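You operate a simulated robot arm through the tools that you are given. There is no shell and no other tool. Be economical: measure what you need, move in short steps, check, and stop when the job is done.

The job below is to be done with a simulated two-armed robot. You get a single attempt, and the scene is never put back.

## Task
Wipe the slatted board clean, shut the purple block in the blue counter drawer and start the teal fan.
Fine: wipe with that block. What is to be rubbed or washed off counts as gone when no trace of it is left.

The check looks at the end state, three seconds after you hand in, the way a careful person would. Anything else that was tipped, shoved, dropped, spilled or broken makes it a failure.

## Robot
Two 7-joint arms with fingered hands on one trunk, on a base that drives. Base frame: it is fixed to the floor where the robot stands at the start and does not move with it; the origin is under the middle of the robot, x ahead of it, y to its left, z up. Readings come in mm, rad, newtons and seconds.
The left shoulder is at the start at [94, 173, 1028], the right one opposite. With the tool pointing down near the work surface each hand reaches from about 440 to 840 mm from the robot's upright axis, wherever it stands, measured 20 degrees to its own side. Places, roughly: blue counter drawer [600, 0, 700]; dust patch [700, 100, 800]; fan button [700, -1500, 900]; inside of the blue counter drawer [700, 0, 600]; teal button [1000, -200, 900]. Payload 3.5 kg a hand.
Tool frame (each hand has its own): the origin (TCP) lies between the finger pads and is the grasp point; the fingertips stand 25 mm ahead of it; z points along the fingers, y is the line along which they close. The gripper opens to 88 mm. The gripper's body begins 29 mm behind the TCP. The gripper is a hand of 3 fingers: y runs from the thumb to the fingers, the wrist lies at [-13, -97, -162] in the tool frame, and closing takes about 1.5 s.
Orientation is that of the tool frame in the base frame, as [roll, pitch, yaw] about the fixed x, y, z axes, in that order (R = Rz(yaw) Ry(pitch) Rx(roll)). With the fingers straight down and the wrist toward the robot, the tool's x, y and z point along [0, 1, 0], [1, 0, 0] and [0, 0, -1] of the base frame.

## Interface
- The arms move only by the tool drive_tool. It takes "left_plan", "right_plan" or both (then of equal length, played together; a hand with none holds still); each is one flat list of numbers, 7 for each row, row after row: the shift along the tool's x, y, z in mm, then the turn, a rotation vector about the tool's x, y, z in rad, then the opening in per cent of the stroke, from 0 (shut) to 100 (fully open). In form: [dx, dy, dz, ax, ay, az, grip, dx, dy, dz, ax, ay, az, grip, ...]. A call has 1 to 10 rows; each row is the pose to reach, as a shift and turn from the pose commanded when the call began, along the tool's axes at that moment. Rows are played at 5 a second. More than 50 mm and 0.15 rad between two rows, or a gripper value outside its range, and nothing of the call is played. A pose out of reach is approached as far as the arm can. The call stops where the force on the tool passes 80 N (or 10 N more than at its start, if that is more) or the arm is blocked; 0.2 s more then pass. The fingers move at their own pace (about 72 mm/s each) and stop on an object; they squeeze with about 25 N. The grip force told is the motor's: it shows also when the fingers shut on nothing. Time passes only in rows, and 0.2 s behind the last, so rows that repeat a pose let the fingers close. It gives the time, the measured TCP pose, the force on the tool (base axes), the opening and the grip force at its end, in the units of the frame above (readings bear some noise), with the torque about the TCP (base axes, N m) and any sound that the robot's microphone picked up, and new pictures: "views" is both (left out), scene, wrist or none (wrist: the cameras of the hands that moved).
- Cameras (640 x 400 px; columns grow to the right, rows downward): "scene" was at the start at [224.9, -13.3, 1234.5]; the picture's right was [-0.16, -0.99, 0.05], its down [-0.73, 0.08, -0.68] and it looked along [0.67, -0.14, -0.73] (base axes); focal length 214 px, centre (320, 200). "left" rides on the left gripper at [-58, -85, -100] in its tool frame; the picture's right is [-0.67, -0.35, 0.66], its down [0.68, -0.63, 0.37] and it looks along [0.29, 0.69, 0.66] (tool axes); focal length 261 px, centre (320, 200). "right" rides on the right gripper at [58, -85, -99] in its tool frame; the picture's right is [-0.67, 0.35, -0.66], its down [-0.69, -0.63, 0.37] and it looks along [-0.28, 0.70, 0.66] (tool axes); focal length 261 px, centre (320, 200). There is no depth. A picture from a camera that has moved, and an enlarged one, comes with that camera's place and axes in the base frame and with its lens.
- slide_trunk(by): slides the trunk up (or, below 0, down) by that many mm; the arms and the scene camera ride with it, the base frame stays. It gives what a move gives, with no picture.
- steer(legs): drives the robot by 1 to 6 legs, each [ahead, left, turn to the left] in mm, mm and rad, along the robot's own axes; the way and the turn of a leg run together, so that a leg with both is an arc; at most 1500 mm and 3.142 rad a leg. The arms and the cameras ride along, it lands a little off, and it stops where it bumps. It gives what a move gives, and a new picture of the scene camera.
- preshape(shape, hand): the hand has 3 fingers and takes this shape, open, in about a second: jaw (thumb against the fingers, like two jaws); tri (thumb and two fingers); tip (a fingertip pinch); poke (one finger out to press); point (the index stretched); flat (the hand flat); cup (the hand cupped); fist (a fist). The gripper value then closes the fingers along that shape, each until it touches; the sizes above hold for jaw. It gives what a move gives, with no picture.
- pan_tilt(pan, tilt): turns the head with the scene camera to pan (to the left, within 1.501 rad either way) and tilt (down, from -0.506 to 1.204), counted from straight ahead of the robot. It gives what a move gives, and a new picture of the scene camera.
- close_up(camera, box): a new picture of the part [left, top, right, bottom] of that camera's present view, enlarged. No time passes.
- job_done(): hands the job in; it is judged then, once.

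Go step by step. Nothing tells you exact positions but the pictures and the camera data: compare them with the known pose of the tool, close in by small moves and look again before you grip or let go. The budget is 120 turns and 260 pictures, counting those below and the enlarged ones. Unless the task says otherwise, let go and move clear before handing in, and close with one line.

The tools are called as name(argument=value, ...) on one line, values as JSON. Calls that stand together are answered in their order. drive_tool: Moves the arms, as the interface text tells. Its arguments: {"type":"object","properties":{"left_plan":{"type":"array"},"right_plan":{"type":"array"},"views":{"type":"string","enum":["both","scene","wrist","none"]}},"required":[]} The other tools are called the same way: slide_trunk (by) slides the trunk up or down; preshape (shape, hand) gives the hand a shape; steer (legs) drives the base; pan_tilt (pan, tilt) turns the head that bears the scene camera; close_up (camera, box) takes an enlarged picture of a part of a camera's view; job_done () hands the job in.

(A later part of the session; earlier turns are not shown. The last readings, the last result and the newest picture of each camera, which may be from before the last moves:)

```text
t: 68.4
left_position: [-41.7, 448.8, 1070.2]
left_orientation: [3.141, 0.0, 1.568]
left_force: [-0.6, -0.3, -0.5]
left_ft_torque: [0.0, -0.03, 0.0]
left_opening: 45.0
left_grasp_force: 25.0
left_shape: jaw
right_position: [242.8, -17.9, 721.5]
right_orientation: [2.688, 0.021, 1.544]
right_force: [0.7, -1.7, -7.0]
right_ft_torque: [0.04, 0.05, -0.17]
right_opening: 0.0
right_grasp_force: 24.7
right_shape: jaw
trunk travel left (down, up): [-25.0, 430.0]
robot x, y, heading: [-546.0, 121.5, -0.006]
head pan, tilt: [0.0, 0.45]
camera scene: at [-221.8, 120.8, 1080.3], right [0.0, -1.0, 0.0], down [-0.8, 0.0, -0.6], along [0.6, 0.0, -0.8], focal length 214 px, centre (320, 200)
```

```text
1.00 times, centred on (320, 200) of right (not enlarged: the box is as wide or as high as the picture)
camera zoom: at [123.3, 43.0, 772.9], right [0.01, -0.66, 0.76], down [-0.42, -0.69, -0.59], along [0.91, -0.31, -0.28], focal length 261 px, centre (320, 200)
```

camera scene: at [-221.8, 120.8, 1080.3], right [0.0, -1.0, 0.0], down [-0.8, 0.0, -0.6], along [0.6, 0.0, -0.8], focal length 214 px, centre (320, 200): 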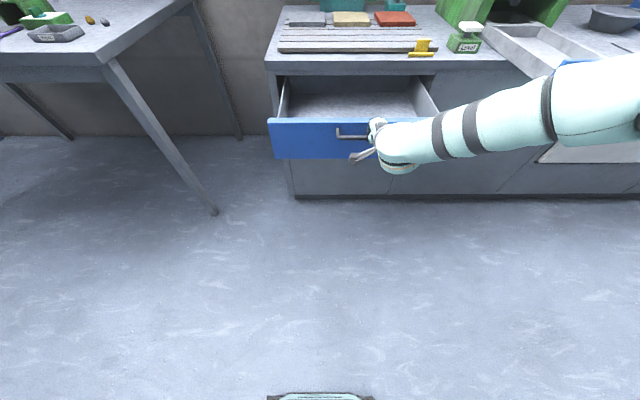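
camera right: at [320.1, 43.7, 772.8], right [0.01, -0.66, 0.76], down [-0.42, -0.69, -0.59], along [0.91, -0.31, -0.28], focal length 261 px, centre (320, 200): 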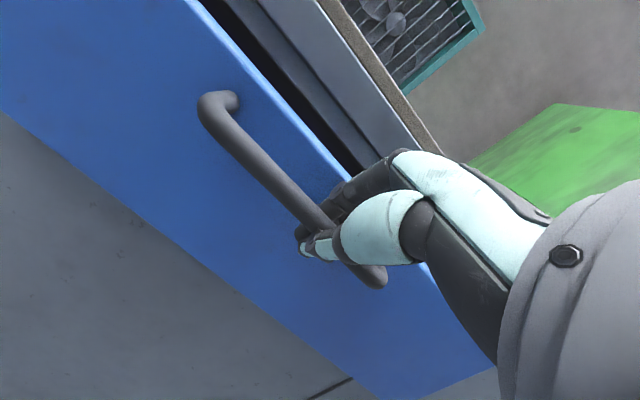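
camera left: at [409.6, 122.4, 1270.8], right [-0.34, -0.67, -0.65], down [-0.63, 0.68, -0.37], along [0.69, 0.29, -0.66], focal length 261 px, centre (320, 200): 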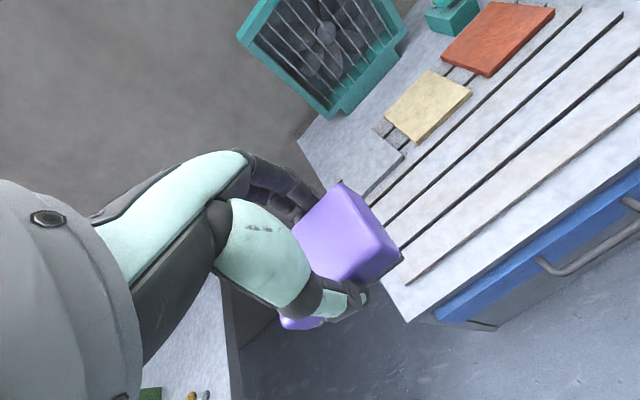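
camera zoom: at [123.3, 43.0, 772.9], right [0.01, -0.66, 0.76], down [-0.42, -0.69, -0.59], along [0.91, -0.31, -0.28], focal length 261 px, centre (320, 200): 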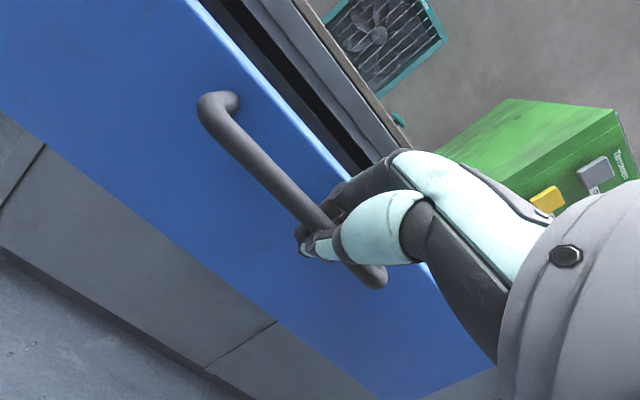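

The drawer is open about 236 mm. I release the handle, back the right hand out along its axis, and raise it.

drive_tool(right_plan=[0, 0, 0, 0, 0, 0, 50, 0, 0, 0, 0, 0, 0, 50, 0, 0, 0, 0, 0, 0, 50, 0, 0, 0, 0, 0, 0, 50, 0, 0, 0, 0, 0, 0, 50], views="wrist")

drive_tool(right_plan=[0, 0, -15, 0, 0, 0, 50, 0, 0, -30, 0, 0, 0, 50, 0, 0, -50, 0, 0, 0, 50, 0, 0, -75, 0, 0, 0, 50, -20, 10, -115, 0, 0, 0, 50, -40, 20, -155, 0, 0, 0, 50, -60, 30, -195, 0, 0, 0, 50, -80, 40, -235, 0, 0, 0, 50])

```text
t: 69.6
left_position: [-44.2, 449.8, 1069.4]
left_orientation: [3.139, 0.001, 1.569]
left_force: [0.2, 0.0, -0.7]
left_ft_torque: [0.01, 0.04, 0.03]
left_opening: 45.0
left_grasp_force: 25.3
left_shape: jaw
right_position: [241.7, -16.6, 723.0]
right_orientation: [2.687, 0.021, 1.543]
right_force: [-1.7, -0.2, 0.0]
right_ft_torque: [0.03, 0.0, -0.01]
right_opening: 42.9
right_grasp_force: 0.1
right_shape: jaw
trunk travel left (down, up): [-25.0, 430.0]
robot x, y, heading: [-547.8, 119.7, -0.001]
head pan, tilt: [0.0, 0.45]
camera right: at [122.5, 43.4, 773.8], right [0.01, -0.65, 0.76], down [-0.42, -0.69, -0.59], along [0.91, -0.31, -0.28], focal length 261 px, centre (320, 200)
```

right: 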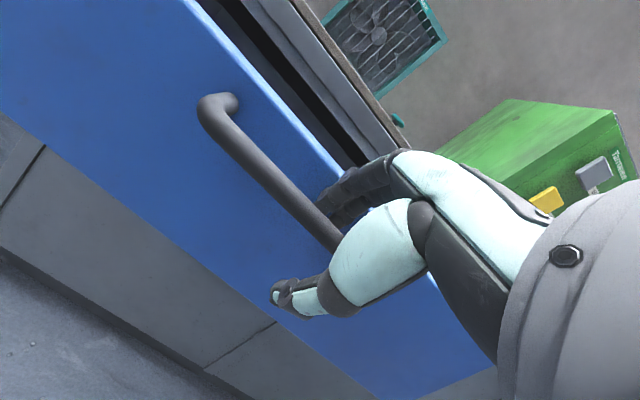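

```text
t: 71.4
left_position: [-43.3, 448.6, 1069.7]
left_orientation: [3.14, 0.0, 1.569]
left_force: [-0.1, 0.6, -0.4]
left_ft_torque: [0.0, 0.0, 0.0]
left_opening: 44.8
left_grasp_force: 25.4
left_shape: jaw
right_position: [171.3, -91.1, 953.6]
right_orientation: [2.686, 0.021, 1.547]
right_force: [-0.8, 0.3, 0.3]
right_ft_torque: [-0.02, 0.03, 0.02]
right_opening: 43.6
right_grasp_force: 0.0
right_shape: jaw
trunk travel left (down, up): [-25.0, 430.0]
robot x, y, heading: [-545.6, 121.0, -0.002]
head pan, tilt: [0.0, 0.45]
camera scene: at [-223.3, 120.9, 1080.9], right [0.0, -1.0, 0.0], down [-0.8, 0.0, -0.6], along [0.6, 0.0, -0.8], focal length 214 px, centre (320, 200)
camera right: at [51.8, -29.5, 1004.2], right [0.01, -0.66, 0.76], down [-0.42, -0.69, -0.59], along [0.91, -0.31, -0.28], focal length 261 px, centre (320, 200)
```

scene: 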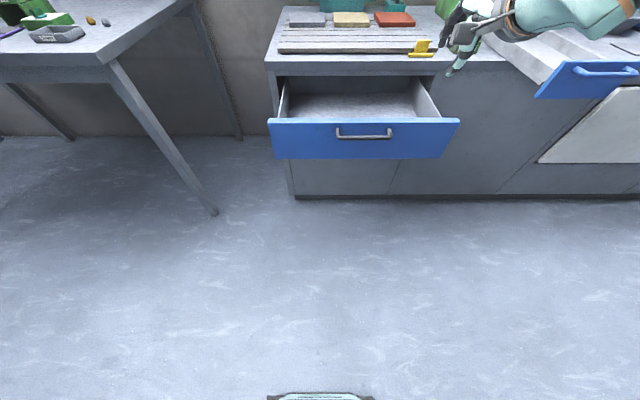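
right: 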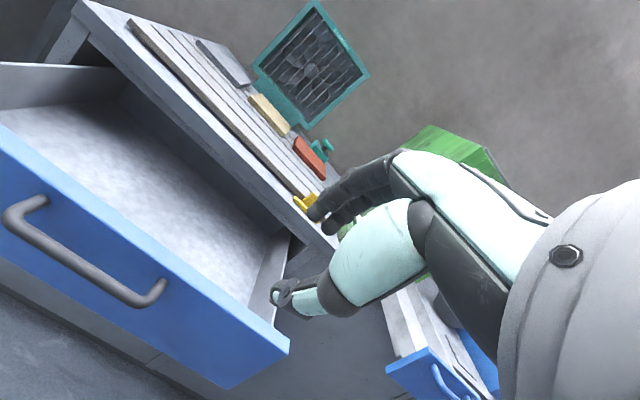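

The drawer stands open and empty. I move the robot in so the left hand can lower the block into it.

steer(legs=[[0, -70, 0], [230, 0, 0]])

```text
t: 73.8
left_position: [186.7, 377.5, 1069.6]
left_orientation: [-3.141, 0.002, 1.571]
left_force: [0.1, 0.0, -1.4]
left_ft_torque: [-0.05, 0.01, 0.0]
left_opening: 44.9
left_grasp_force: 24.8
left_shape: jaw
right_position: [401.2, -161.9, 952.0]
right_orientation: [2.687, 0.021, 1.547]
right_force: [0.5, 0.4, -0.1]
right_ft_torque: [-0.03, -0.03, 0.01]
right_opening: 43.8
right_grasp_force: 0.1
right_shape: jaw
trunk travel left (down, up): [-25.0, 430.0]
robot x, y, heading: [-315.3, 45.8, -0.0]
head pan, tilt: [0.0, 0.45]
camera scene: at [6.8, 49.7, 1080.5], right [0.0, -1.0, 0.0], down [-0.8, 0.0, -0.6], along [0.6, 0.0, -0.8], focal length 214 px, centre (320, 200)
```

scene: 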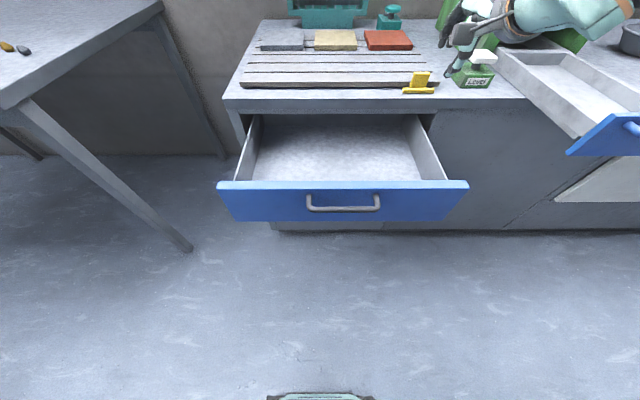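

I bring the block over the open drawer.

drive_tool(left_plan=[-27, 23, 10, 0, 0, 0, 0, -54, 46, 30, 0, 0, 0, 0, -81, 69, 50, 0, 0, 0, 0, -108, 92, 70, 0, 0, 0, 0, -135, 115, 90, 0, 0, 0, 0, -162, 138, 110, 0, 0, 0, 0, -189, 161, 130, 0, 0, 0, 0, -216, 184, 150, 0, 0, 0, 0, -243, 207, 170, 0, 0, 0, 0, -267, 228, 190, 0, 0, 0, 0])

```text
t: 76.0
left_position: [415.1, 108.8, 880.0]
left_orientation: [3.14, -0.001, 1.572]
left_force: [0.2, -0.1, -0.6]
left_ft_torque: [0.01, 0.01, 0.01]
left_opening: 44.8
left_grasp_force: 25.8
left_shape: jaw
right_position: [402.3, -161.7, 951.0]
right_orientation: [2.688, 0.022, 1.546]
right_force: [-0.7, 0.1, -0.7]
right_ft_torque: [0.0, 0.0, 0.04]
right_opening: 43.7
right_grasp_force: 0.1
right_shape: jaw
trunk travel left (down, up): [-25.0, 430.0]
robot x, y, heading: [-314.2, 50.8, -0.002]
head pan, tilt: [0.0, 0.45]
camera scene: at [7.1, 49.1, 1080.2], right [0.0, -1.0, 0.0], down [-0.8, 0.0, -0.6], along [0.6, 0.0, -0.8], focal length 214 px, centre (320, 200)
camera left: at [330.1, 51.2, 980.8], right [-0.35, -0.67, -0.66], down [-0.63, 0.69, -0.37], along [0.7, 0.28, -0.66], focal length 261 px, centre (320, 200)
```

scene: 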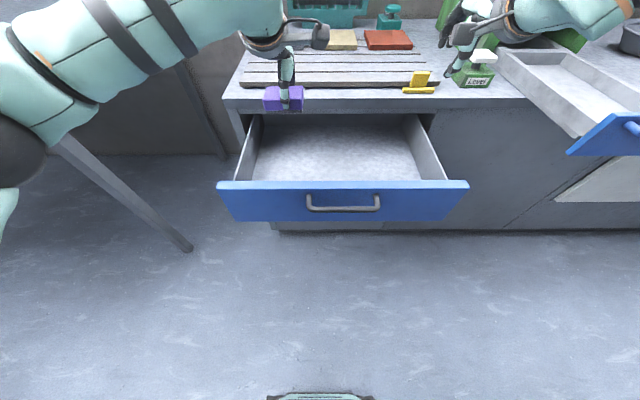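
left: 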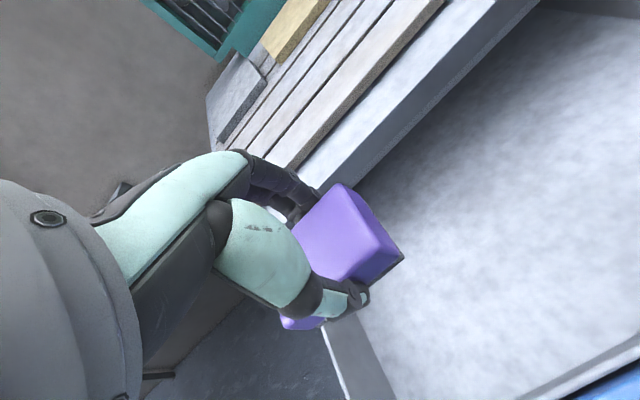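

The block is over the drawer. I shift 30 mm right and descend stepwise.

drive_tool(left_plan=[-30, -8, 20, 0, 0, 0, 0, -30, -8, 55, 0, 0, 0, 0, -30, -8, 90, 0, 0, 0, 0, -30, -8, 125, 0, 0, 0, 0, -30, -8, 160, 0, 0, 0, 0, -30, -8, 180, 0, 0, 0, 0, -30, -8, 200, 0, 0, 0, 0])

close_up(camera="scene", box=[200, 60, 420, 220])

```text
t: 77.6
left_position: [405.2, 79.4, 678.6]
left_orientation: [3.141, 0.003, 1.572]
left_force: [0.1, 0.0, -0.1]
left_ft_torque: [0.0, 0.04, 0.0]
left_opening: 44.9
left_grasp_force: 25.3
left_shape: jaw
right_position: [401.0, -161.0, 952.1]
right_orientation: [2.686, 0.02, 1.546]
right_force: [0.4, 0.4, -0.4]
right_ft_torque: [0.01, 0.01, 0.01]
right_opening: 43.8
right_grasp_force: 0.0
right_shape: jaw
trunk travel left (down, up): [-25.0, 430.0]
robot x, y, heading: [-312.7, 47.7, 0.001]
head pan, tilt: [0.0, 0.45]
camera scene: at [6.8, 49.6, 1080.4], right [0.0, -1.0, 0.0], down [-0.8, 0.0, -0.6], along [0.6, 0.0, -0.8], focal length 214 px, centre (320, 200)
camera left: at [320.8, 20.4, 780.2], right [-0.35, -0.67, -0.65], down [-0.63, 0.68, -0.37], along [0.69, 0.28, -0.66], focal length 261 px, centre (320, 200)
```

scene: 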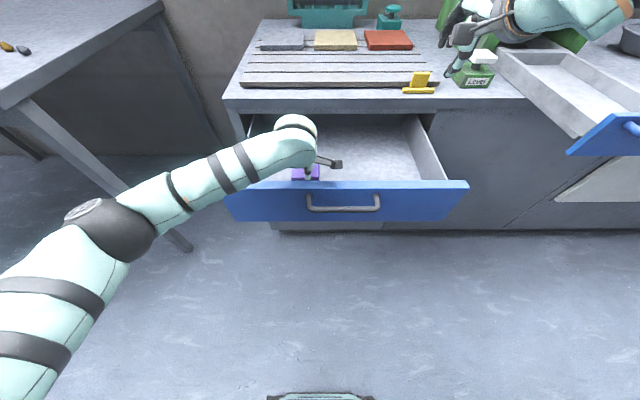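
left: 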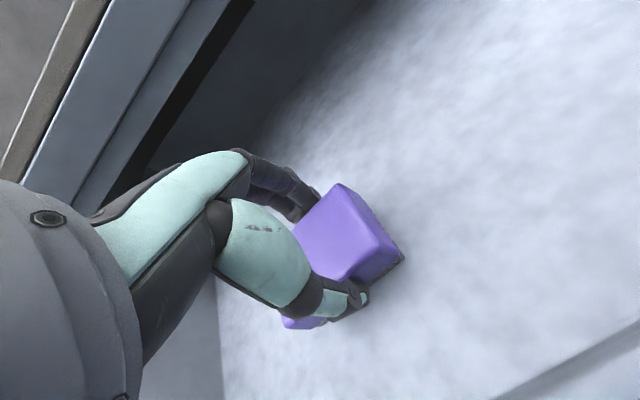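

```text
2.50 times, centred on (310, 140) of scene
camera zoom: at [6.8, 49.6, 1080.4], right [0.0, -1.0, 0.0], down [-0.8, 0.0, -0.6], along [0.6, 0.0, -0.8], focal length 536 px, centre (345, 350)
```

zoom: 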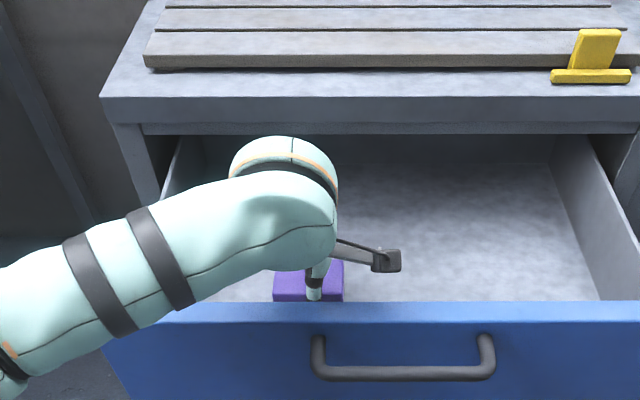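

No contact yet; the forearm is above the drawer front. I go down gently.

drive_tool(left_plan=[0, 0, 4, 0, 0, 0, 0, 0, 0, 8, 0, 0, 0, 0, 0, 0, 12, 0, 0, 0, 0], views="wrist")

```text
t: 78.4
left_position: [404.4, 80.7, 669.2]
left_orientation: [3.141, 0.001, 1.572]
left_force: [-0.3, -0.6, -0.3]
left_ft_torque: [0.01, 0.0, -0.01]
left_opening: 44.9
left_grasp_force: 24.8
left_shape: jaw
right_position: [400.7, -161.4, 952.2]
right_orientation: [2.686, 0.021, 1.547]
right_force: [-0.4, -0.4, 0.0]
right_ft_torque: [0.0, 0.01, 0.01]
right_opening: 44.1
right_grasp_force: 0.0
right_shape: jaw
trunk travel left (down, up): [-25.0, 430.0]
robot x, y, heading: [-316.0, 50.2, -0.004]
head pan, tilt: [0.0, 0.45]
camera left: at [320.3, 21.6, 768.8], right [-0.35, -0.67, -0.66], down [-0.63, 0.69, -0.37], along [0.7, 0.28, -0.66], focal length 261 px, centre (320, 200)
```

left: 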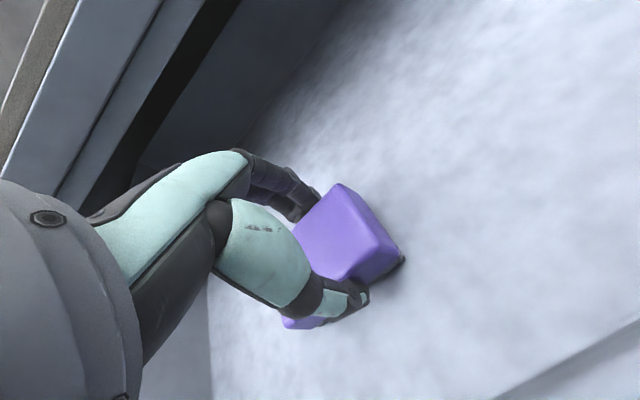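

drive_tool(left_plan=[0, 0, 3, 0, 0, 0, 0, 0, 0, 6, 0, 0, 0, 0, 0, 0, 9, 0, 0, 0, 0], views="none")

drive_tool(left_plan=[0, 0, 2, 0, 0, 0, 0, 0, 0, 4, 0, 0, 0, 0], views="wrist")

```text
t: 79.2
left_position: [404.3, 79.9, 665.1]
left_orientation: [3.131, 0.001, 1.57]
left_force: [2.5, 0.4, 20.8]
left_ft_torque: [0.04, -0.06, 0.01]
left_opening: 45.1
left_grasp_force: 25.0
left_shape: jaw
right_position: [397.3, -160.7, 955.9]
right_orientation: [2.682, 0.02, 1.547]
right_force: [0.2, 0.3, -0.6]
right_ft_torque: [-0.02, 0.0, 0.0]
right_opening: 43.8
right_grasp_force: 0.0
right_shape: jaw
trunk travel left (down, up): [-25.0, 430.0]
robot x, y, heading: [-315.4, 45.6, -0.002]
head pan, tilt: [0.0, 0.45]
```

```text
t: 79.8
left_position: [402.1, 80.2, 662.4]
left_orientation: [3.13, 0.003, 1.571]
left_force: [1.4, 0.9, 38.3]
left_ft_torque: [0.09, -0.07, 0.03]
left_opening: 45.7
left_grasp_force: 25.1
left_shape: jaw
right_position: [394.6, -161.5, 956.3]
right_orientation: [2.679, 0.021, 1.547]
right_force: [-0.7, -0.6, -0.5]
right_ft_torque: [-0.02, -0.01, 0.02]
right_opening: 43.9
right_grasp_force: 0.1
right_shape: jaw
trunk travel left (down, up): [-25.0, 430.0]
robot x, y, heading: [-317.2, 48.7, -0.004]
head pan, tilt: [0.0, 0.45]
camera left: at [316.4, 21.8, 762.7], right [-0.34, -0.67, -0.66], down [-0.63, 0.69, -0.37], along [0.7, 0.28, -0.65], focal length 261 px, centre (320, 200)
```

left: 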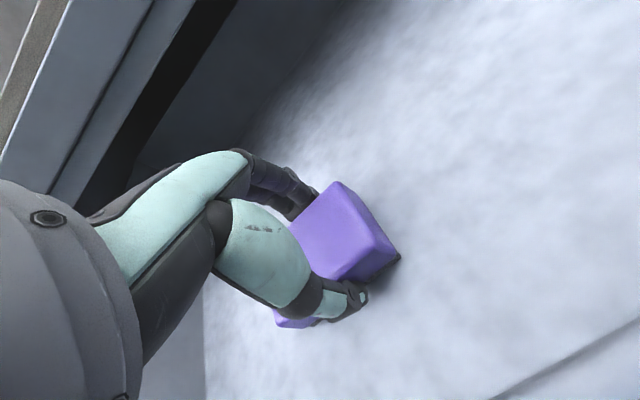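

The block rests on the drawer floor. I ease the pressure and open the hand.

drive_tool(left_plan=[0, 0, -6, 0, 0, 0, 0, 0, 0, -8, 0, 0, 0, 40, 0, 0, -8, 0, 0, 0, 70, 0, 0, -8, 0, 0, 0, 95, 0, 0, -8, 0, 0, 0, 95, 0, 0, -8, 0, 0, 0, 95], views="wrist")

```text
t: 81.2
left_position: [404.6, 80.0, 662.9]
left_orientation: [-3.141, 0.0, 1.572]
left_force: [0.5, -0.3, 0.2]
left_ft_torque: [0.0, -0.01, 0.01]
left_opening: 83.8
left_grasp_force: 0.1
left_shape: jaw
right_position: [400.5, -161.2, 952.1]
right_orientation: [2.687, 0.019, 1.549]
right_force: [0.3, 0.2, 0.2]
right_ft_torque: [-0.02, -0.01, -0.02]
right_opening: 43.6
right_grasp_force: 0.1
right_shape: jaw
trunk travel left (down, up): [-25.0, 430.0]
robot x, y, heading: [-311.0, 52.0, 0.002]
head pan, tilt: [0.0, 0.45]
camera left: at [320.6, 21.6, 764.3], right [-0.35, -0.67, -0.66], down [-0.63, 0.69, -0.37], along [0.69, 0.28, -0.66], focal length 261 px, centre (320, 200)
```

left: 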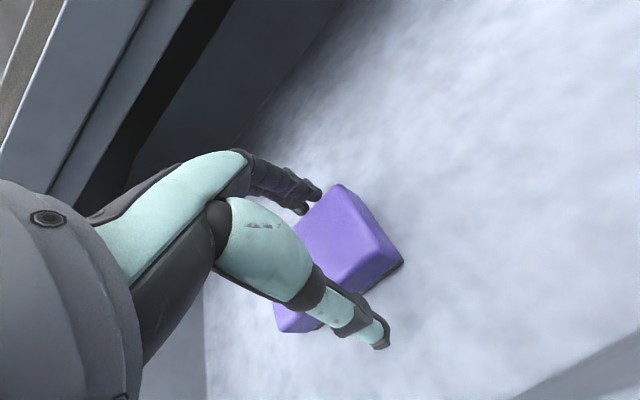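

Released cleanly. I raise the left hand straight up and look into the drawer.

drive_tool(left_plan=[0, 0, -40, 0, 0, 0, 95, 0, 0, -85, 0, 0, 0, 95, 0, 0, -130, 0, 0, 0, 95, 0, 0, -175, 0, 0, 0, 95, 0, 0, -220, 0, 0, 0, 95, 20, -20, -260, 0, 0, 0, 95, 50, -40, -290, 0, 0, 0, 95, 85, -55, -320, 0, 0, 0, 95, 120, -70, -350, 0, 0, 0, 95, 155, -85, -380, 0, 0, 0, 95])

```text
t: 83.2
left_position: [350.5, 237.1, 903.5]
left_orientation: [-2.933, -0.047, 1.639]
left_force: [-0.4, 1.0, 0.6]
left_ft_torque: [-0.02, -0.02, -0.02]
left_opening: 83.7
left_grasp_force: 0.0
left_shape: jaw
right_position: [400.1, -161.2, 951.4]
right_orientation: [2.69, 0.022, 1.547]
right_force: [0.4, 0.2, 0.1]
right_ft_torque: [-0.02, 0.0, -0.01]
right_opening: 44.2
right_grasp_force: 0.1
right_shape: jaw
trunk travel left (down, up): [-25.0, 430.0]
robot x, y, heading: [-314.8, 52.9, 0.003]
head pan, tilt: [0.0, 0.45]
stopped in row 10 (left hand): the arm was blocked; the commanded pose is now the measured one
camera scene: at [6.4, 49.7, 1080.5], right [0.0, -1.0, 0.0], down [-0.8, 0.0, -0.6], along [0.6, 0.0, -0.8], focal length 214 px, centre (320, 200)
camera left: at [292.6, 169.9, 1017.7], right [-0.43, -0.67, -0.6], down [-0.74, 0.65, -0.2], along [0.52, 0.36, -0.78], focal length 261 px, centre (320, 200)
```

scene: 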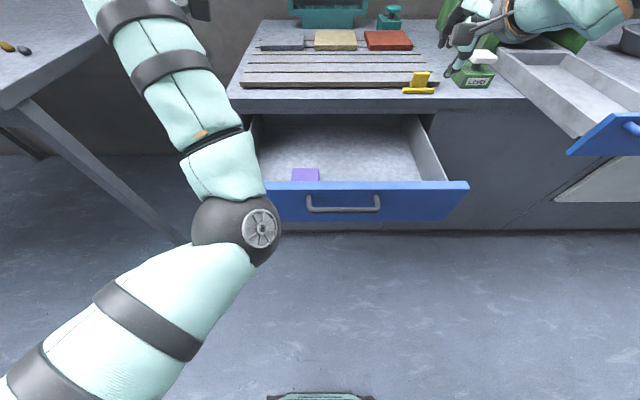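
left: 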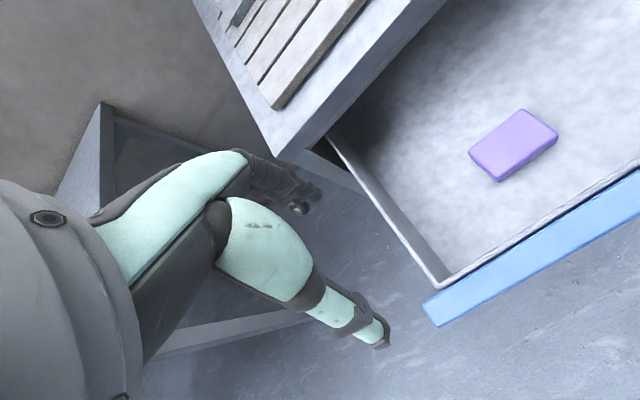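

The block lies in the drawer. The left arm has an awkward elbow pose near the drawer front, so I drive straight back before rearranging it.

steer(legs=[[-250, 0, 0]])

drive_tool(left_plan=[0, 20, -35, -0.1, 0, 0, 95, 0, 40, -70, -0.2, 0, 0, 95, 0, 60, -105, -0.2, 0, 0, 95, 0, 80, -140, -0.2, 0, 0, 95, 0, 100, -165, -0.2, 0, 0, 95])

```text
t: 85.0
left_position: [100.3, 236.9, 904.2]
left_orientation: [-2.933, -0.046, 1.639]
left_force: [-0.2, -0.2, -0.1]
left_ft_torque: [0.01, -0.02, 0.02]
left_opening: 83.3
left_grasp_force: 0.0
left_shape: jaw
right_position: [152.0, -160.7, 952.3]
right_orientation: [2.686, 0.019, 1.547]
right_force: [-0.3, 0.1, -0.1]
right_ft_torque: [0.0, -0.01, 0.01]
right_opening: 44.1
right_grasp_force: 0.0
right_shape: jaw
trunk travel left (down, up): [-25.0, 430.0]
robot x, y, heading: [-563.6, 45.4, 0.001]
head pan, tilt: [0.0, 0.45]
camera scene: at [-242.9, 49.9, 1080.8], right [0.0, -1.0, 0.0], down [-0.8, 0.0, -0.6], along [0.6, 0.0, -0.8], focal length 214 px, centre (320, 200)
```

scene: 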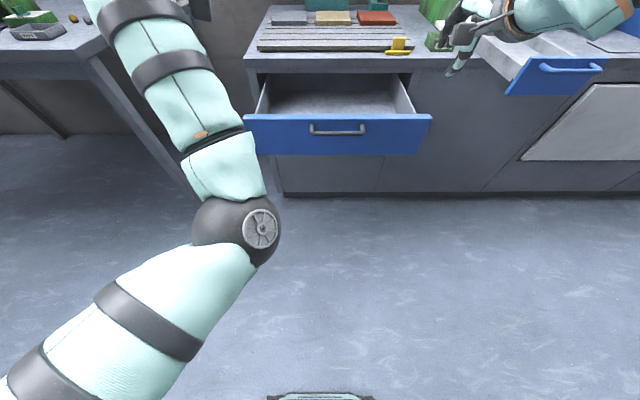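

```text
t: 86.2
left_position: [222.4, 241.4, 1039.7]
left_orientation: [-3.14, -0.045, 1.641]
left_force: [0.4, -0.6, -0.3]
left_ft_torque: [0.02, 0.05, 0.02]
left_opening: 83.4
left_grasp_force: 0.1
left_shape: jaw
left hand out of reach, approached as far as the arm can: row 5
right_position: [151.4, -159.3, 952.8]
right_orientation: [2.686, 0.019, 1.547]
right_force: [1.1, -0.1, -0.2]
right_ft_torque: [-0.01, 0.02, 0.03]
right_opening: 43.9
right_grasp_force: 0.0
right_shape: jaw
trunk travel left (down, up): [-25.0, 430.0]
robot x, y, heading: [-560.9, 45.7, 0.001]
head pan, tilt: [0.0, 0.45]
camera scene: at [-243.4, 50.2, 1081.1], right [0.0, -1.0, 0.0], down [-0.8, 0.0, -0.6], along [0.6, 0.0, -0.8], focal length 214 px, centre (320, 200)
camera left: at [142.7, 172.7, 1137.7], right [-0.31, -0.66, -0.68], down [-0.68, 0.66, -0.33], along [0.67, 0.36, -0.65], focal length 261 px, centre (320, 200)
```

scene: 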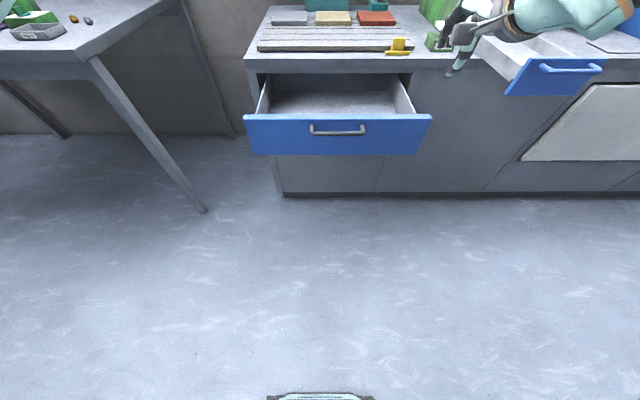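
left: 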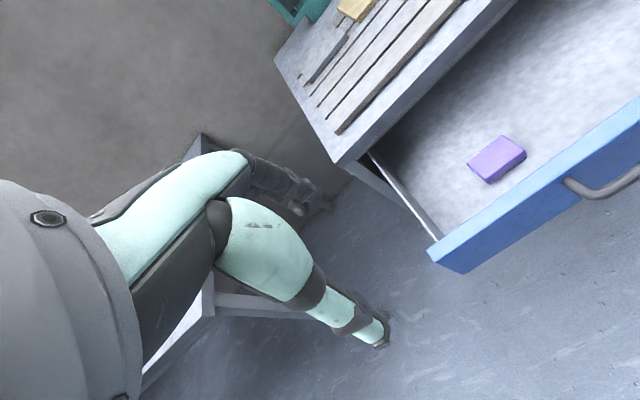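

The block lies safely in the drawer. To close it I'll take the handle again the way that worked: back to the former stand, then re-grip.

steer(legs=[[15, 75, 0]])

```text
t: 87.3
left_position: [238.9, 318.5, 1036.1]
left_orientation: [-3.133, -0.044, 1.638]
left_force: [-0.1, -0.5, -0.9]
left_ft_torque: [-0.05, -0.02, 0.02]
left_opening: 83.5
left_grasp_force: 0.1
left_shape: jaw
right_position: [167.3, -82.7, 951.0]
right_orientation: [2.688, 0.021, 1.549]
right_force: [-0.3, 1.1, -0.3]
right_ft_torque: [-0.01, 0.03, 0.0]
right_opening: 44.0
right_grasp_force: 0.0
right_shape: jaw
trunk travel left (down, up): [-25.0, 430.0]
robot x, y, heading: [-545.6, 123.3, 0.002]
head pan, tilt: [0.0, 0.45]
camera scene: at [-227.1, 127.9, 1080.6], right [0.0, -1.0, 0.0], down [-0.8, 0.0, -0.6], along [0.6, 0.0, -0.8], focal length 214 px, centre (320, 200)
```

scene: 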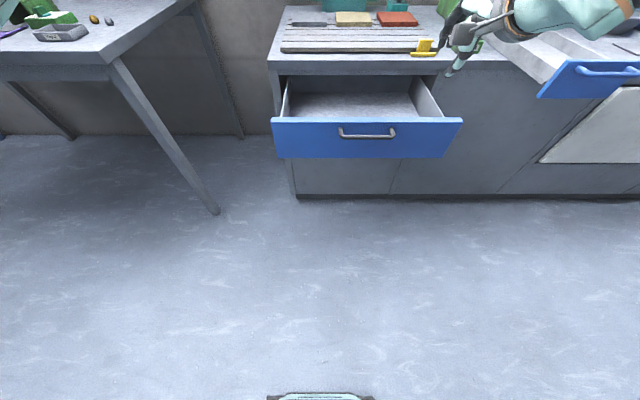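

I lower the right hand to the pre-grasp point above the bar.

drive_tool(right_plan=[13, -7, 39, 0, 0, 0, 50, 26, -13, 77, 0, 0, 0, 50, 40, -20, 116, 0, 0, 0, 50, 53, -26, 154, 0, 0, 0, 50, 66, -33, 193, 0, 0, 0, 50], views="wrist")

```text
t: 88.5
left_position: [240.0, 319.2, 1036.4]
left_orientation: [-3.132, -0.045, 1.638]
left_force: [0.3, -0.7, -0.7]
left_ft_torque: [0.02, 0.01, 0.02]
left_opening: 83.3
left_grasp_force: 0.1
left_shape: jaw
right_position: [225.2, -22.9, 761.0]
right_orientation: [2.686, 0.023, 1.548]
right_force: [0.0, 0.2, -0.4]
right_ft_torque: [0.03, 0.0, 0.03]
right_opening: 44.1
right_grasp_force: 0.0
right_shape: jaw
trunk travel left (down, up): [-25.0, 430.0]
robot x, y, heading: [-551.1, 126.0, 0.002]
head pan, tilt: [0.0, 0.45]
camera right: at [106.1, 38.3, 812.5], right [0.01, -0.65, 0.76], down [-0.42, -0.69, -0.59], along [0.91, -0.31, -0.28], focal length 261 px, centre (320, 200)
```

right: 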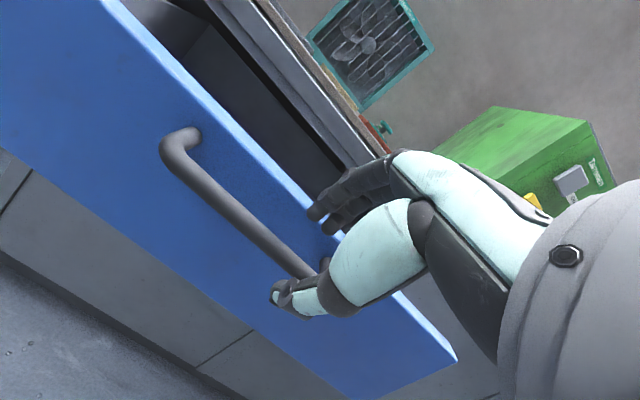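

The bar measures x ≈ 260. I slide down over it and close.

drive_tool(right_plan=[6, 1, 15, 0, 0, 0, 50, 6, 1, 30, 0, 0, 0, 50, 6, 1, 43, 0, 0, 0, 50, 6, 1, 43, 0, 0, 0, 0, 6, 1, 43, 0, 0, 0, 0, 6, 1, 43, 0, 0, 0, 0, 6, 1, 43, 0, 0, 0, 0, 6, 1, 43, 0, 0, 0, 0], views="wrist")

```text
t: 90.3
left_position: [240.5, 318.5, 1036.1]
left_orientation: [-3.131, -0.046, 1.642]
left_force: [0.3, 0.9, -0.6]
left_ft_torque: [0.02, -0.02, -0.01]
left_opening: 83.4
left_grasp_force: 0.0
left_shape: jaw
right_position: [244.4, -17.7, 724.1]
right_orientation: [2.69, 0.02, 1.549]
right_force: [-1.3, 0.9, -6.5]
right_ft_torque: [0.02, 0.06, -0.1]
right_opening: 0.1
right_grasp_force: 25.1
right_shape: jaw
trunk travel left (down, up): [-25.0, 430.0]
robot x, y, heading: [-544.9, 126.3, 0.003]
head pan, tilt: [0.0, 0.45]
camera right: at [125.2, 42.8, 774.7], right [0.01, -0.65, 0.76], down [-0.42, -0.69, -0.59], along [0.91, -0.31, -0.28], focal length 261 px, centre (320, 200)
```

right: 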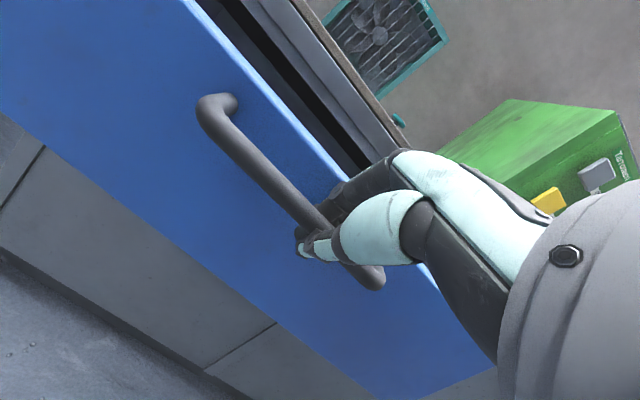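

Gripped as before. I drive forward 215 mm, then finish by arm.

steer(legs=[[215, 0, 0]])

drive_tool(right_plan=[0, 4.5, 2.2, 0, 0, 0, 0, 0, 9, 4.4, 0, 0, 0, 0], views="none")

```text
t: 92.0
left_position: [456.3, 316.0, 1036.0]
left_orientation: [-3.13, -0.044, 1.635]
left_force: [0.3, 0.3, 0.2]
left_ft_torque: [-0.01, -0.01, 0.03]
left_opening: 83.4
left_grasp_force: 0.0
left_shape: jaw
right_position: [459.1, -19.7, 722.2]
right_orientation: [2.689, 0.023, 1.546]
right_force: [-0.9, 14.9, -7.2]
right_ft_torque: [0.06, 0.06, 0.08]
right_opening: 0.1
right_grasp_force: 24.8
right_shape: jaw
trunk travel left (down, up): [-25.0, 430.0]
robot x, y, heading: [-327.6, 123.1, -0.004]
head pan, tilt: [0.0, 0.45]
camera scene: at [-10.5, 127.0, 1080.0], right [0.0, -1.0, 0.0], down [-0.8, 0.0, -0.59], along [0.59, 0.0, -0.8], focal length 214 px, centre (320, 200)
```

scene: 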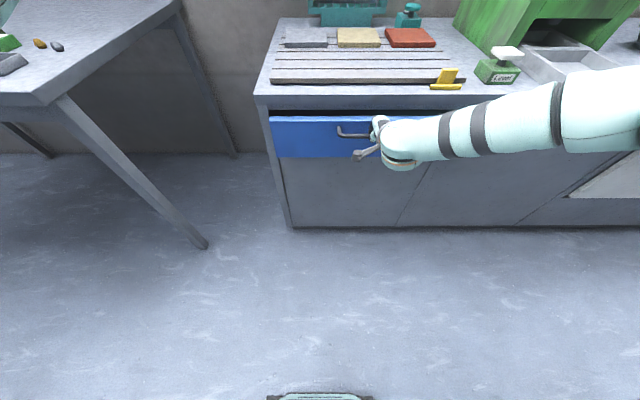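

```text
t: 92.6
left_position: [454.4, 316.2, 1034.9]
left_orientation: [-3.132, -0.046, 1.636]
left_force: [-0.3, 0.0, -0.1]
left_ft_torque: [0.05, 0.03, 0.02]
left_opening: 83.3
left_grasp_force: 0.1
left_shape: jaw
right_position: [468.0, -18.2, 723.0]
right_orientation: [2.69, 0.022, 1.547]
right_force: [-1.7, 11.2, -7.7]
right_ft_torque: [0.06, 0.06, 0.05]
right_opening: 0.0
right_grasp_force: 25.5
right_shape: jaw
trunk travel left (down, up): [-25.0, 430.0]
robot x, y, heading: [-331.2, 122.4, -0.001]
head pan, tilt: [0.0, 0.45]
```

About 12 mm remain. I push in small steps until force rises.

drive_tool(right_plan=[0, 4, 2, 0, 0, 0, 0, 0, 8, 4, 0, 0, 0, 0, 0, 11, 5.4, 0, 0, 0, 0, 0, 13, 6.4, 0, 0, 0, 0], views="none")

drive_tool(right_plan=[0, 2, 1, 0, 0, 0, 0, 0, 4, 2, 0, 0, 0, 0])

close_up(camera="scene", box=[250, 70, 410, 170])

```text
t: 93.6
left_position: [455.1, 316.2, 1036.5]
left_orientation: [-3.131, -0.043, 1.635]
left_force: [0.5, -0.5, 0.6]
left_ft_torque: [-0.03, -0.01, -0.03]
left_opening: 83.3
left_grasp_force: 0.0
left_shape: jaw
right_position: [481.2, -19.8, 723.0]
right_orientation: [2.689, 0.021, 1.547]
right_force: [-14.2, 14.9, -10.9]
right_ft_torque: [0.0, 0.1, 0.06]
right_opening: 0.1
right_grasp_force: 25.2
right_shape: jaw
trunk travel left (down, up): [-25.0, 430.0]
robot x, y, heading: [-330.4, 126.9, 0.005]
head pan, tilt: [0.0, 0.45]
```

```text
t: 94.2
left_position: [451.3, 316.2, 1038.9]
left_orientation: [-3.135, -0.044, 1.635]
left_force: [-0.7, 0.9, 0.5]
left_ft_torque: [-0.04, 0.04, 0.0]
left_opening: 83.7
left_grasp_force: 0.0
left_shape: jaw
right_position: [483.7, -20.3, 725.9]
right_orientation: [2.686, 0.022, 1.547]
right_force: [-30.0, 15.8, -10.8]
right_ft_torque: [0.05, 0.18, 0.05]
right_opening: 0.0
right_grasp_force: 25.1
right_shape: jaw
trunk travel left (down, up): [-25.0, 430.0]
robot x, y, heading: [-332.4, 125.1, -0.006]
head pan, tilt: [0.0, 0.45]
camera scene: at [-14.2, 127.0, 1081.2], right [0.0, -1.0, 0.0], down [-0.8, 0.0, -0.6], along [0.6, 0.0, -0.8], focal length 214 px, centre (320, 200)
camera right: at [365.8, 40.9, 777.0], right [0.01, -0.65, 0.76], down [-0.42, -0.69, -0.59], along [0.91, -0.31, -0.28], focal length 261 px, centre (320, 200)
```

scene: 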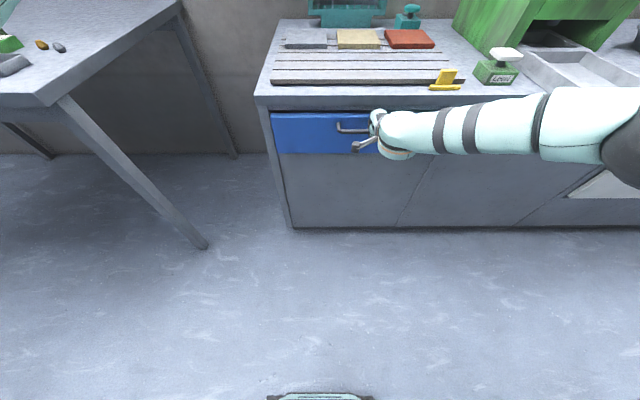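
right: 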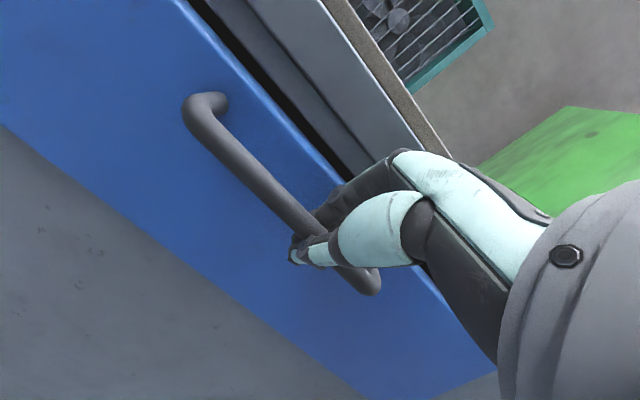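

```text
4.00 times, centred on (330, 120) of scene
camera zoom: at [-14.2, 127.0, 1081.2], right [0.0, -1.0, 0.0], down [-0.8, 0.0, -0.6], along [0.6, 0.0, -0.8], focal length 858 px, centre (280, 520)
```

zoom: 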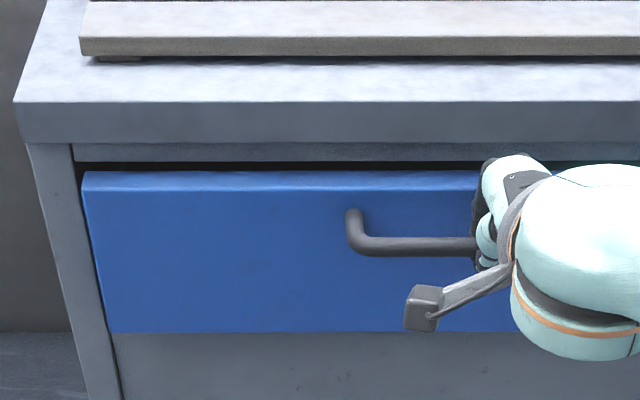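

The drawer is shut (pushing force 30 N, no gap). I relax, release the bar, and withdraw along the finger axis.

drive_tool(right_plan=[0, -3, -1.5, 0, 0, 0, 0, 0, -3, -1.5, 0, 0, 0, 50, 0, -3, -1.5, 0, 0, 0, 50, 0, -3, -1.5, 0, 0, 0, 50, 0, -3, -1.5, 0, 0, 0, 50, 0, -3, -1.5, 0, 0, 0, 50], views="wrist")

drive_tool(right_plan=[0, 0, -15, 0, 0, 0, 50, 0, 0, -30, 0, 0, 0, 50, 0, 0, -50, 0, 0, 0, 50, 0, 0, -75, 0, 0, 0, 50, 0, -30, -110, 0, 0, 0, 50, 0, -50, -145, 0, 0, 0, 50])

close_up(camera="scene", box=[250, 70, 490, 220])

```text
t: 95.6
left_position: [454.2, 313.9, 1038.2]
left_orientation: [-3.134, -0.046, 1.638]
left_force: [-1.0, -0.5, -0.3]
left_ft_torque: [0.0, 0.01, 0.0]
left_opening: 83.4
left_grasp_force: 0.0
left_shape: jaw
right_position: [482.2, -22.4, 725.1]
right_orientation: [2.686, 0.021, 1.544]
right_force: [-6.5, -2.3, 0.3]
right_ft_torque: [-0.01, -0.05, -0.15]
right_opening: 41.3
right_grasp_force: 0.0
right_shape: jaw
trunk travel left (down, up): [-25.0, 430.0]
robot x, y, heading: [-331.1, 123.0, 0.001]
head pan, tilt: [0.0, 0.45]
camera right: at [364.0, 39.1, 776.5], right [0.01, -0.66, 0.76], down [-0.42, -0.69, -0.59], along [0.91, -0.31, -0.28], focal length 261 px, centre (320, 200)
```

right: 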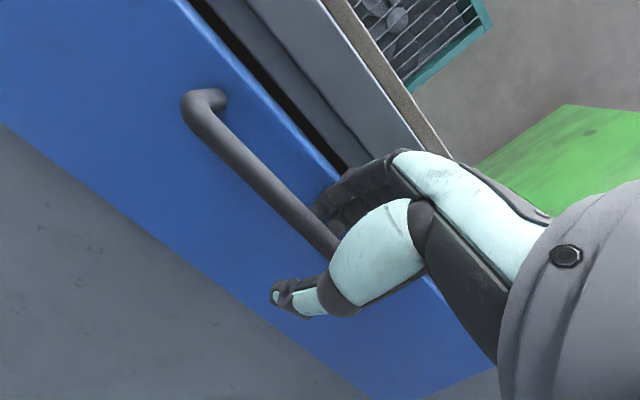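

```text
t: 97.0
left_position: [453.3, 315.0, 1037.7]
left_orientation: [-3.133, -0.045, 1.635]
left_force: [0.3, -0.1, -0.2]
left_ft_torque: [-0.01, 0.01, 0.01]
left_opening: 83.6
left_grasp_force: 0.0
left_shape: jaw
right_position: [374.6, -16.3, 834.9]
right_orientation: [2.688, 0.023, 1.547]
right_force: [0.4, -0.1, 0.0]
right_ft_torque: [-0.03, 0.02, 0.01]
right_opening: 43.9
right_grasp_force: 0.1
right_shape: jaw
trunk travel left (down, up): [-25.0, 430.0]
robot x, y, heading: [-329.8, 124.3, 0.002]
head pan, tilt: [0.0, 0.45]
camera scene: at [-12.8, 125.4, 1081.0], right [0.0, -1.0, 0.0], down [-0.8, 0.0, -0.6], along [0.6, 0.0, -0.8], focal length 214 px, centre (320, 200)
camera right: at [255.3, 45.3, 886.5], right [0.01, -0.65, 0.76], down [-0.42, -0.69, -0.59], along [0.91, -0.31, -0.28], focal length 261 px, centre (320, 200)
```

scene: 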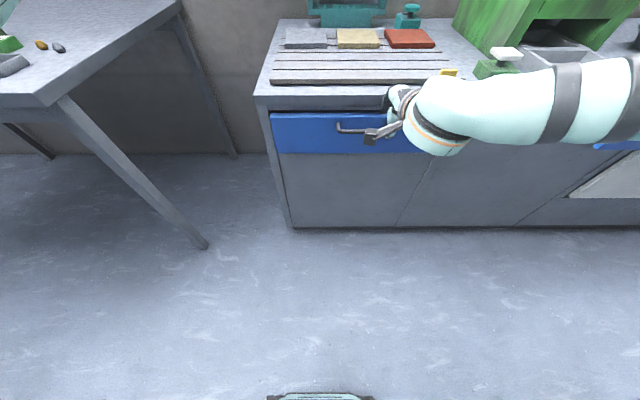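
right: 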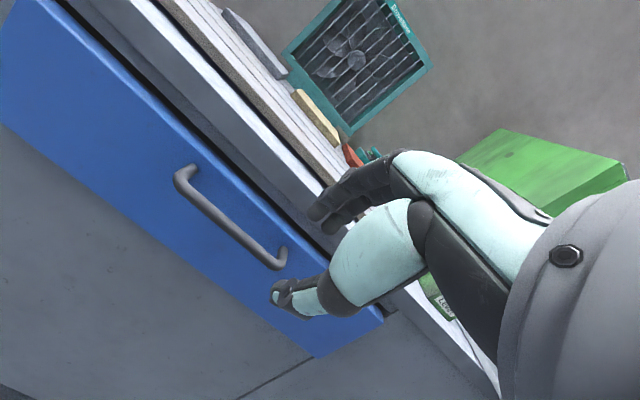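

```text
2.67 times, centred on (370, 145) of scene
camera zoom: at [-12.8, 125.4, 1081.0], right [0.0, -1.0, 0.0], down [-0.8, 0.0, -0.6], along [0.6, 0.0, -0.8], focal length 572 px, centre (187, 347)
```

zoom: 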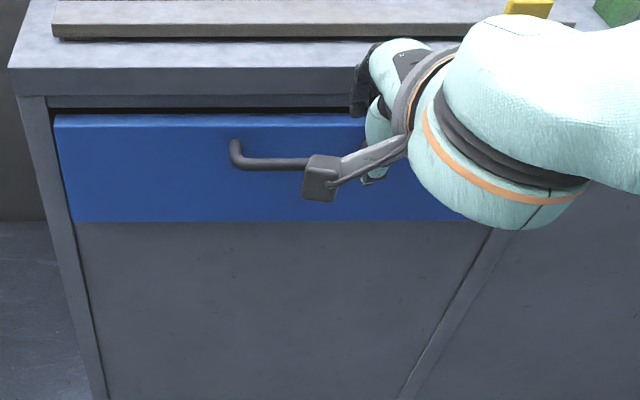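

The drawer is closed with the block in it. The teal button's top triangulates to about [1010, -208, 868]. I raise the trunk and tuck both arms before driving in to press it with the right hand.

slide_trunk(by=150)

drive_tool(left_plan=[0, -44, -5, 0, 0, 0, 95, 0, -88, -10, 0, 0, 0, 95, 0, -132, -15, 0, 0, 0, 95, 0, -176, -20, 0, 0, 0, 95, 0, -220, -20, 0, 0, 0, 95, 0, -264, -20, 0, 0, 0, 95], right_plan=[-4, -15, -25, 0.076, 0, 0, 0, -8, -30, -50, 0.152, 0, 0, 0, -12, -45, -75, 0.228, 0, 0, 0, -16, -60, -100, 0.304, 0, 0, 0, -20, -75, -125, 0.38, 0, 0, 0, -24, -89, -149, 0.455, 0, 0, 0], views="scene")

```text
t: 98.7
left_position: [320.0, 313.8, 1392.9]
left_orientation: [2.879, -0.025, 1.647]
left_force: [0.4, 0.2, 0.1]
left_ft_torque: [-0.01, 0.02, -0.02]
left_opening: 83.5
left_grasp_force: 0.0
left_shape: jaw
right_position: [375.1, -16.8, 981.4]
right_orientation: [2.688, 0.019, 1.545]
right_force: [-0.1, 0.4, -0.6]
right_ft_torque: [0.02, -0.01, 0.0]
right_opening: 43.7
right_grasp_force: 0.1
right_shape: jaw
trunk travel left (down, up): [-175.0, 280.0]
robot x, y, heading: [-333.3, 124.8, -0.003]
head pan, tilt: [0.0, 0.45]
```

```text
t: 99.6
left_position: [207.0, 420.2, 1329.0]
left_orientation: [2.99, 0.049, 1.858]
left_force: [-0.3, -0.1, -0.5]
left_ft_torque: [0.01, 0.0, 0.0]
left_opening: 83.6
left_grasp_force: 0.0
left_shape: jaw
right_position: [298.0, -23.0, 1032.5]
right_orientation: [2.923, 0.02, 1.547]
right_force: [-0.3, -0.3, 0.5]
right_ft_torque: [0.02, 0.0, -0.03]
right_opening: 0.1
right_grasp_force: 24.1
right_shape: jaw
trunk travel left (down, up): [-175.0, 280.0]
robot x, y, heading: [-331.9, 127.6, -0.008]
head pan, tilt: [0.0, 0.45]
stopped in row 4 (left hand): the arm was blocked; the commanded pose is now the measured one
camera scene: at [-142.5, 126.3, 1310.9], right [0.0, -1.0, 0.0], down [-0.61, 0.0, -0.79], along [0.79, 0.0, -0.61], focal length 214 px, centre (320, 200)
```

scene: 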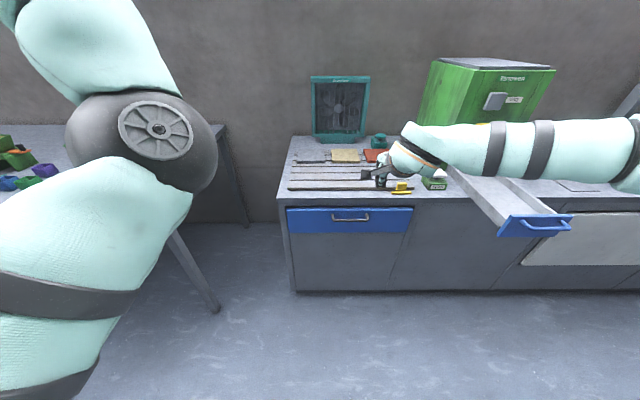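

The left arm sits in an odd posture; I ease it down to its normal pose while finishing the right arm's turn.

drive_tool(left_plan=[-15, -5, 22, 0.03, 0, 0.058, 95, -30, -9, 44, 0.06, 0, 0.115, 95, -46, -14, 66, 0.09, 0, 0.172, 95, -61, -18, 88, 0.12, 0, 0.23, 95, -77, -23, 110, 0.15, 0, 0.287, 95], views="scene")

```text
t: 100.6
left_position: [218.6, 443.6, 1229.9]
left_orientation: [3.135, 0.082, 1.808]
left_force: [0.7, 0.0, -0.8]
left_ft_torque: [0.01, 0.0, -0.01]
left_opening: 83.5
left_grasp_force: 0.2
left_shape: jaw
right_position: [298.1, -23.8, 1032.7]
right_orientation: [2.923, 0.02, 1.545]
right_force: [-0.3, 0.2, 0.6]
right_ft_torque: [0.01, -0.01, 0.0]
right_opening: 0.1
right_grasp_force: 24.8
right_shape: jaw
trunk travel left (down, up): [-175.0, 280.0]
robot x, y, heading: [-334.0, 125.7, -0.004]
head pan, tilt: [0.0, 0.45]
stopped in row 4 (left hand): the arm was blocked; the commanded pose is now the measured one
camera scene: at [-142.2, 126.6, 1310.9], right [0.0, -1.0, 0.0], down [-0.61, 0.0, -0.79], along [0.79, 0.0, -0.61], focal length 214 px, centre (320, 200)
```

scene: 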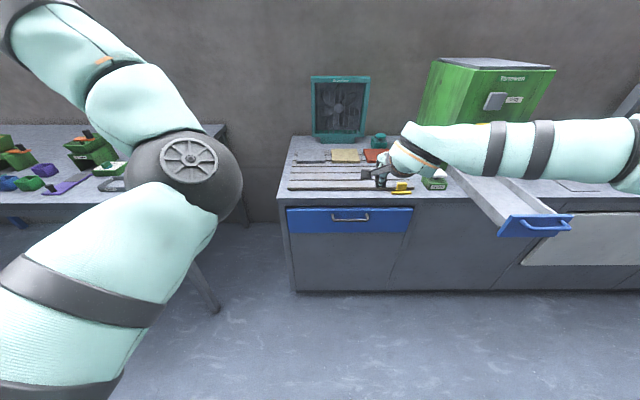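

The left arm is clear of everything above table height, so I leave it. I bring the right arm back to its compact, tool-down start pose to keep its elbow away from the green cabinet.

drive_tool(right_plan=[-4, -26, -33, 0.036, 0, 0, 0, -9, -53, -65, 0.072, 0, 0, 0, -13, -80, -98, 0.109, 0, 0, 0, -17, -106, -131, 0.145, 0, 0, 0, -22, -132, -163, 0.181, 0, 0, 0, -26, -159, -196, 0.218, 0, 0, 0], views="scene")

pan_tilt(pan=-0.6, tilt=0.5)

```text
t: 102.0
left_position: [216.4, 441.8, 1231.2]
left_orientation: [3.132, 0.082, 1.807]
left_force: [0.2, 0.4, -0.1]
left_ft_torque: [-0.01, -0.02, 0.04]
left_opening: 83.6
left_grasp_force: 0.0
left_shape: jaw
right_position: [97.1, -41.2, 1190.8]
right_orientation: [-3.141, 0.019, 1.547]
right_force: [0.0, -0.7, -0.1]
right_ft_torque: [0.02, -0.01, 0.0]
right_opening: 0.0
right_grasp_force: 25.3
right_shape: jaw
trunk travel left (down, up): [-175.0, 280.0]
robot x, y, heading: [-333.8, 127.1, 0.003]
head pan, tilt: [0.0, 0.45]
camera scene: at [-143.8, 126.1, 1311.2], right [0.0, -1.0, 0.0], down [-0.61, 0.0, -0.79], along [0.79, 0.0, -0.61], focal length 214 px, centre (320, 200)
```

scene: 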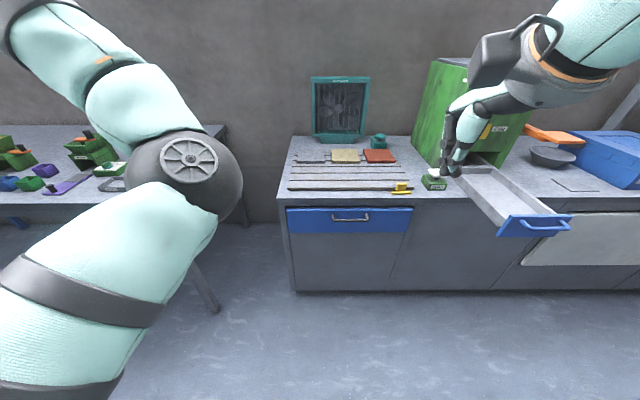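

```text
t: 103.0
left_position: [216.5, 442.3, 1229.7]
left_orientation: [3.131, 0.08, 1.808]
left_force: [-0.1, -1.0, 0.2]
left_ft_torque: [-0.02, -0.04, -0.03]
left_opening: 83.4
left_grasp_force: 0.1
left_shape: jaw
right_position: [99.9, -41.7, 1189.7]
right_orientation: [-3.141, 0.019, 1.547]
right_force: [0.1, 0.5, -0.8]
right_ft_torque: [-0.01, -0.02, 0.03]
right_opening: 0.0
right_grasp_force: 25.2
right_shape: jaw
trunk travel left (down, up): [-175.0, 280.0]
robot x, y, heading: [-332.2, 124.5, -0.002]
head pan, tilt: [-0.6, 0.499]
camera scene: at [-160.3, 74.7, 1310.1], right [-0.55, -0.82, 0.12], down [-0.57, 0.27, -0.78], along [0.61, -0.5, -0.62], focal length 214 px, centre (320, 200)
```

scene: 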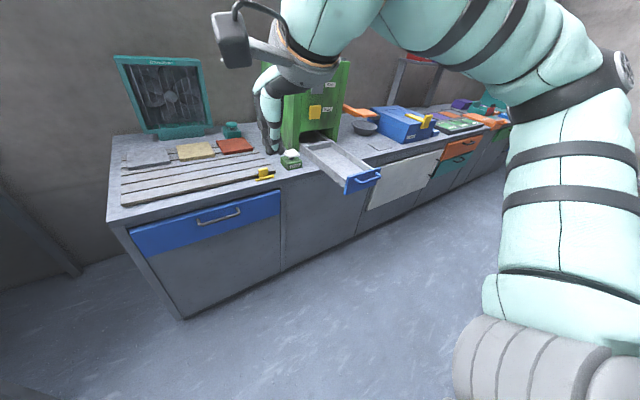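

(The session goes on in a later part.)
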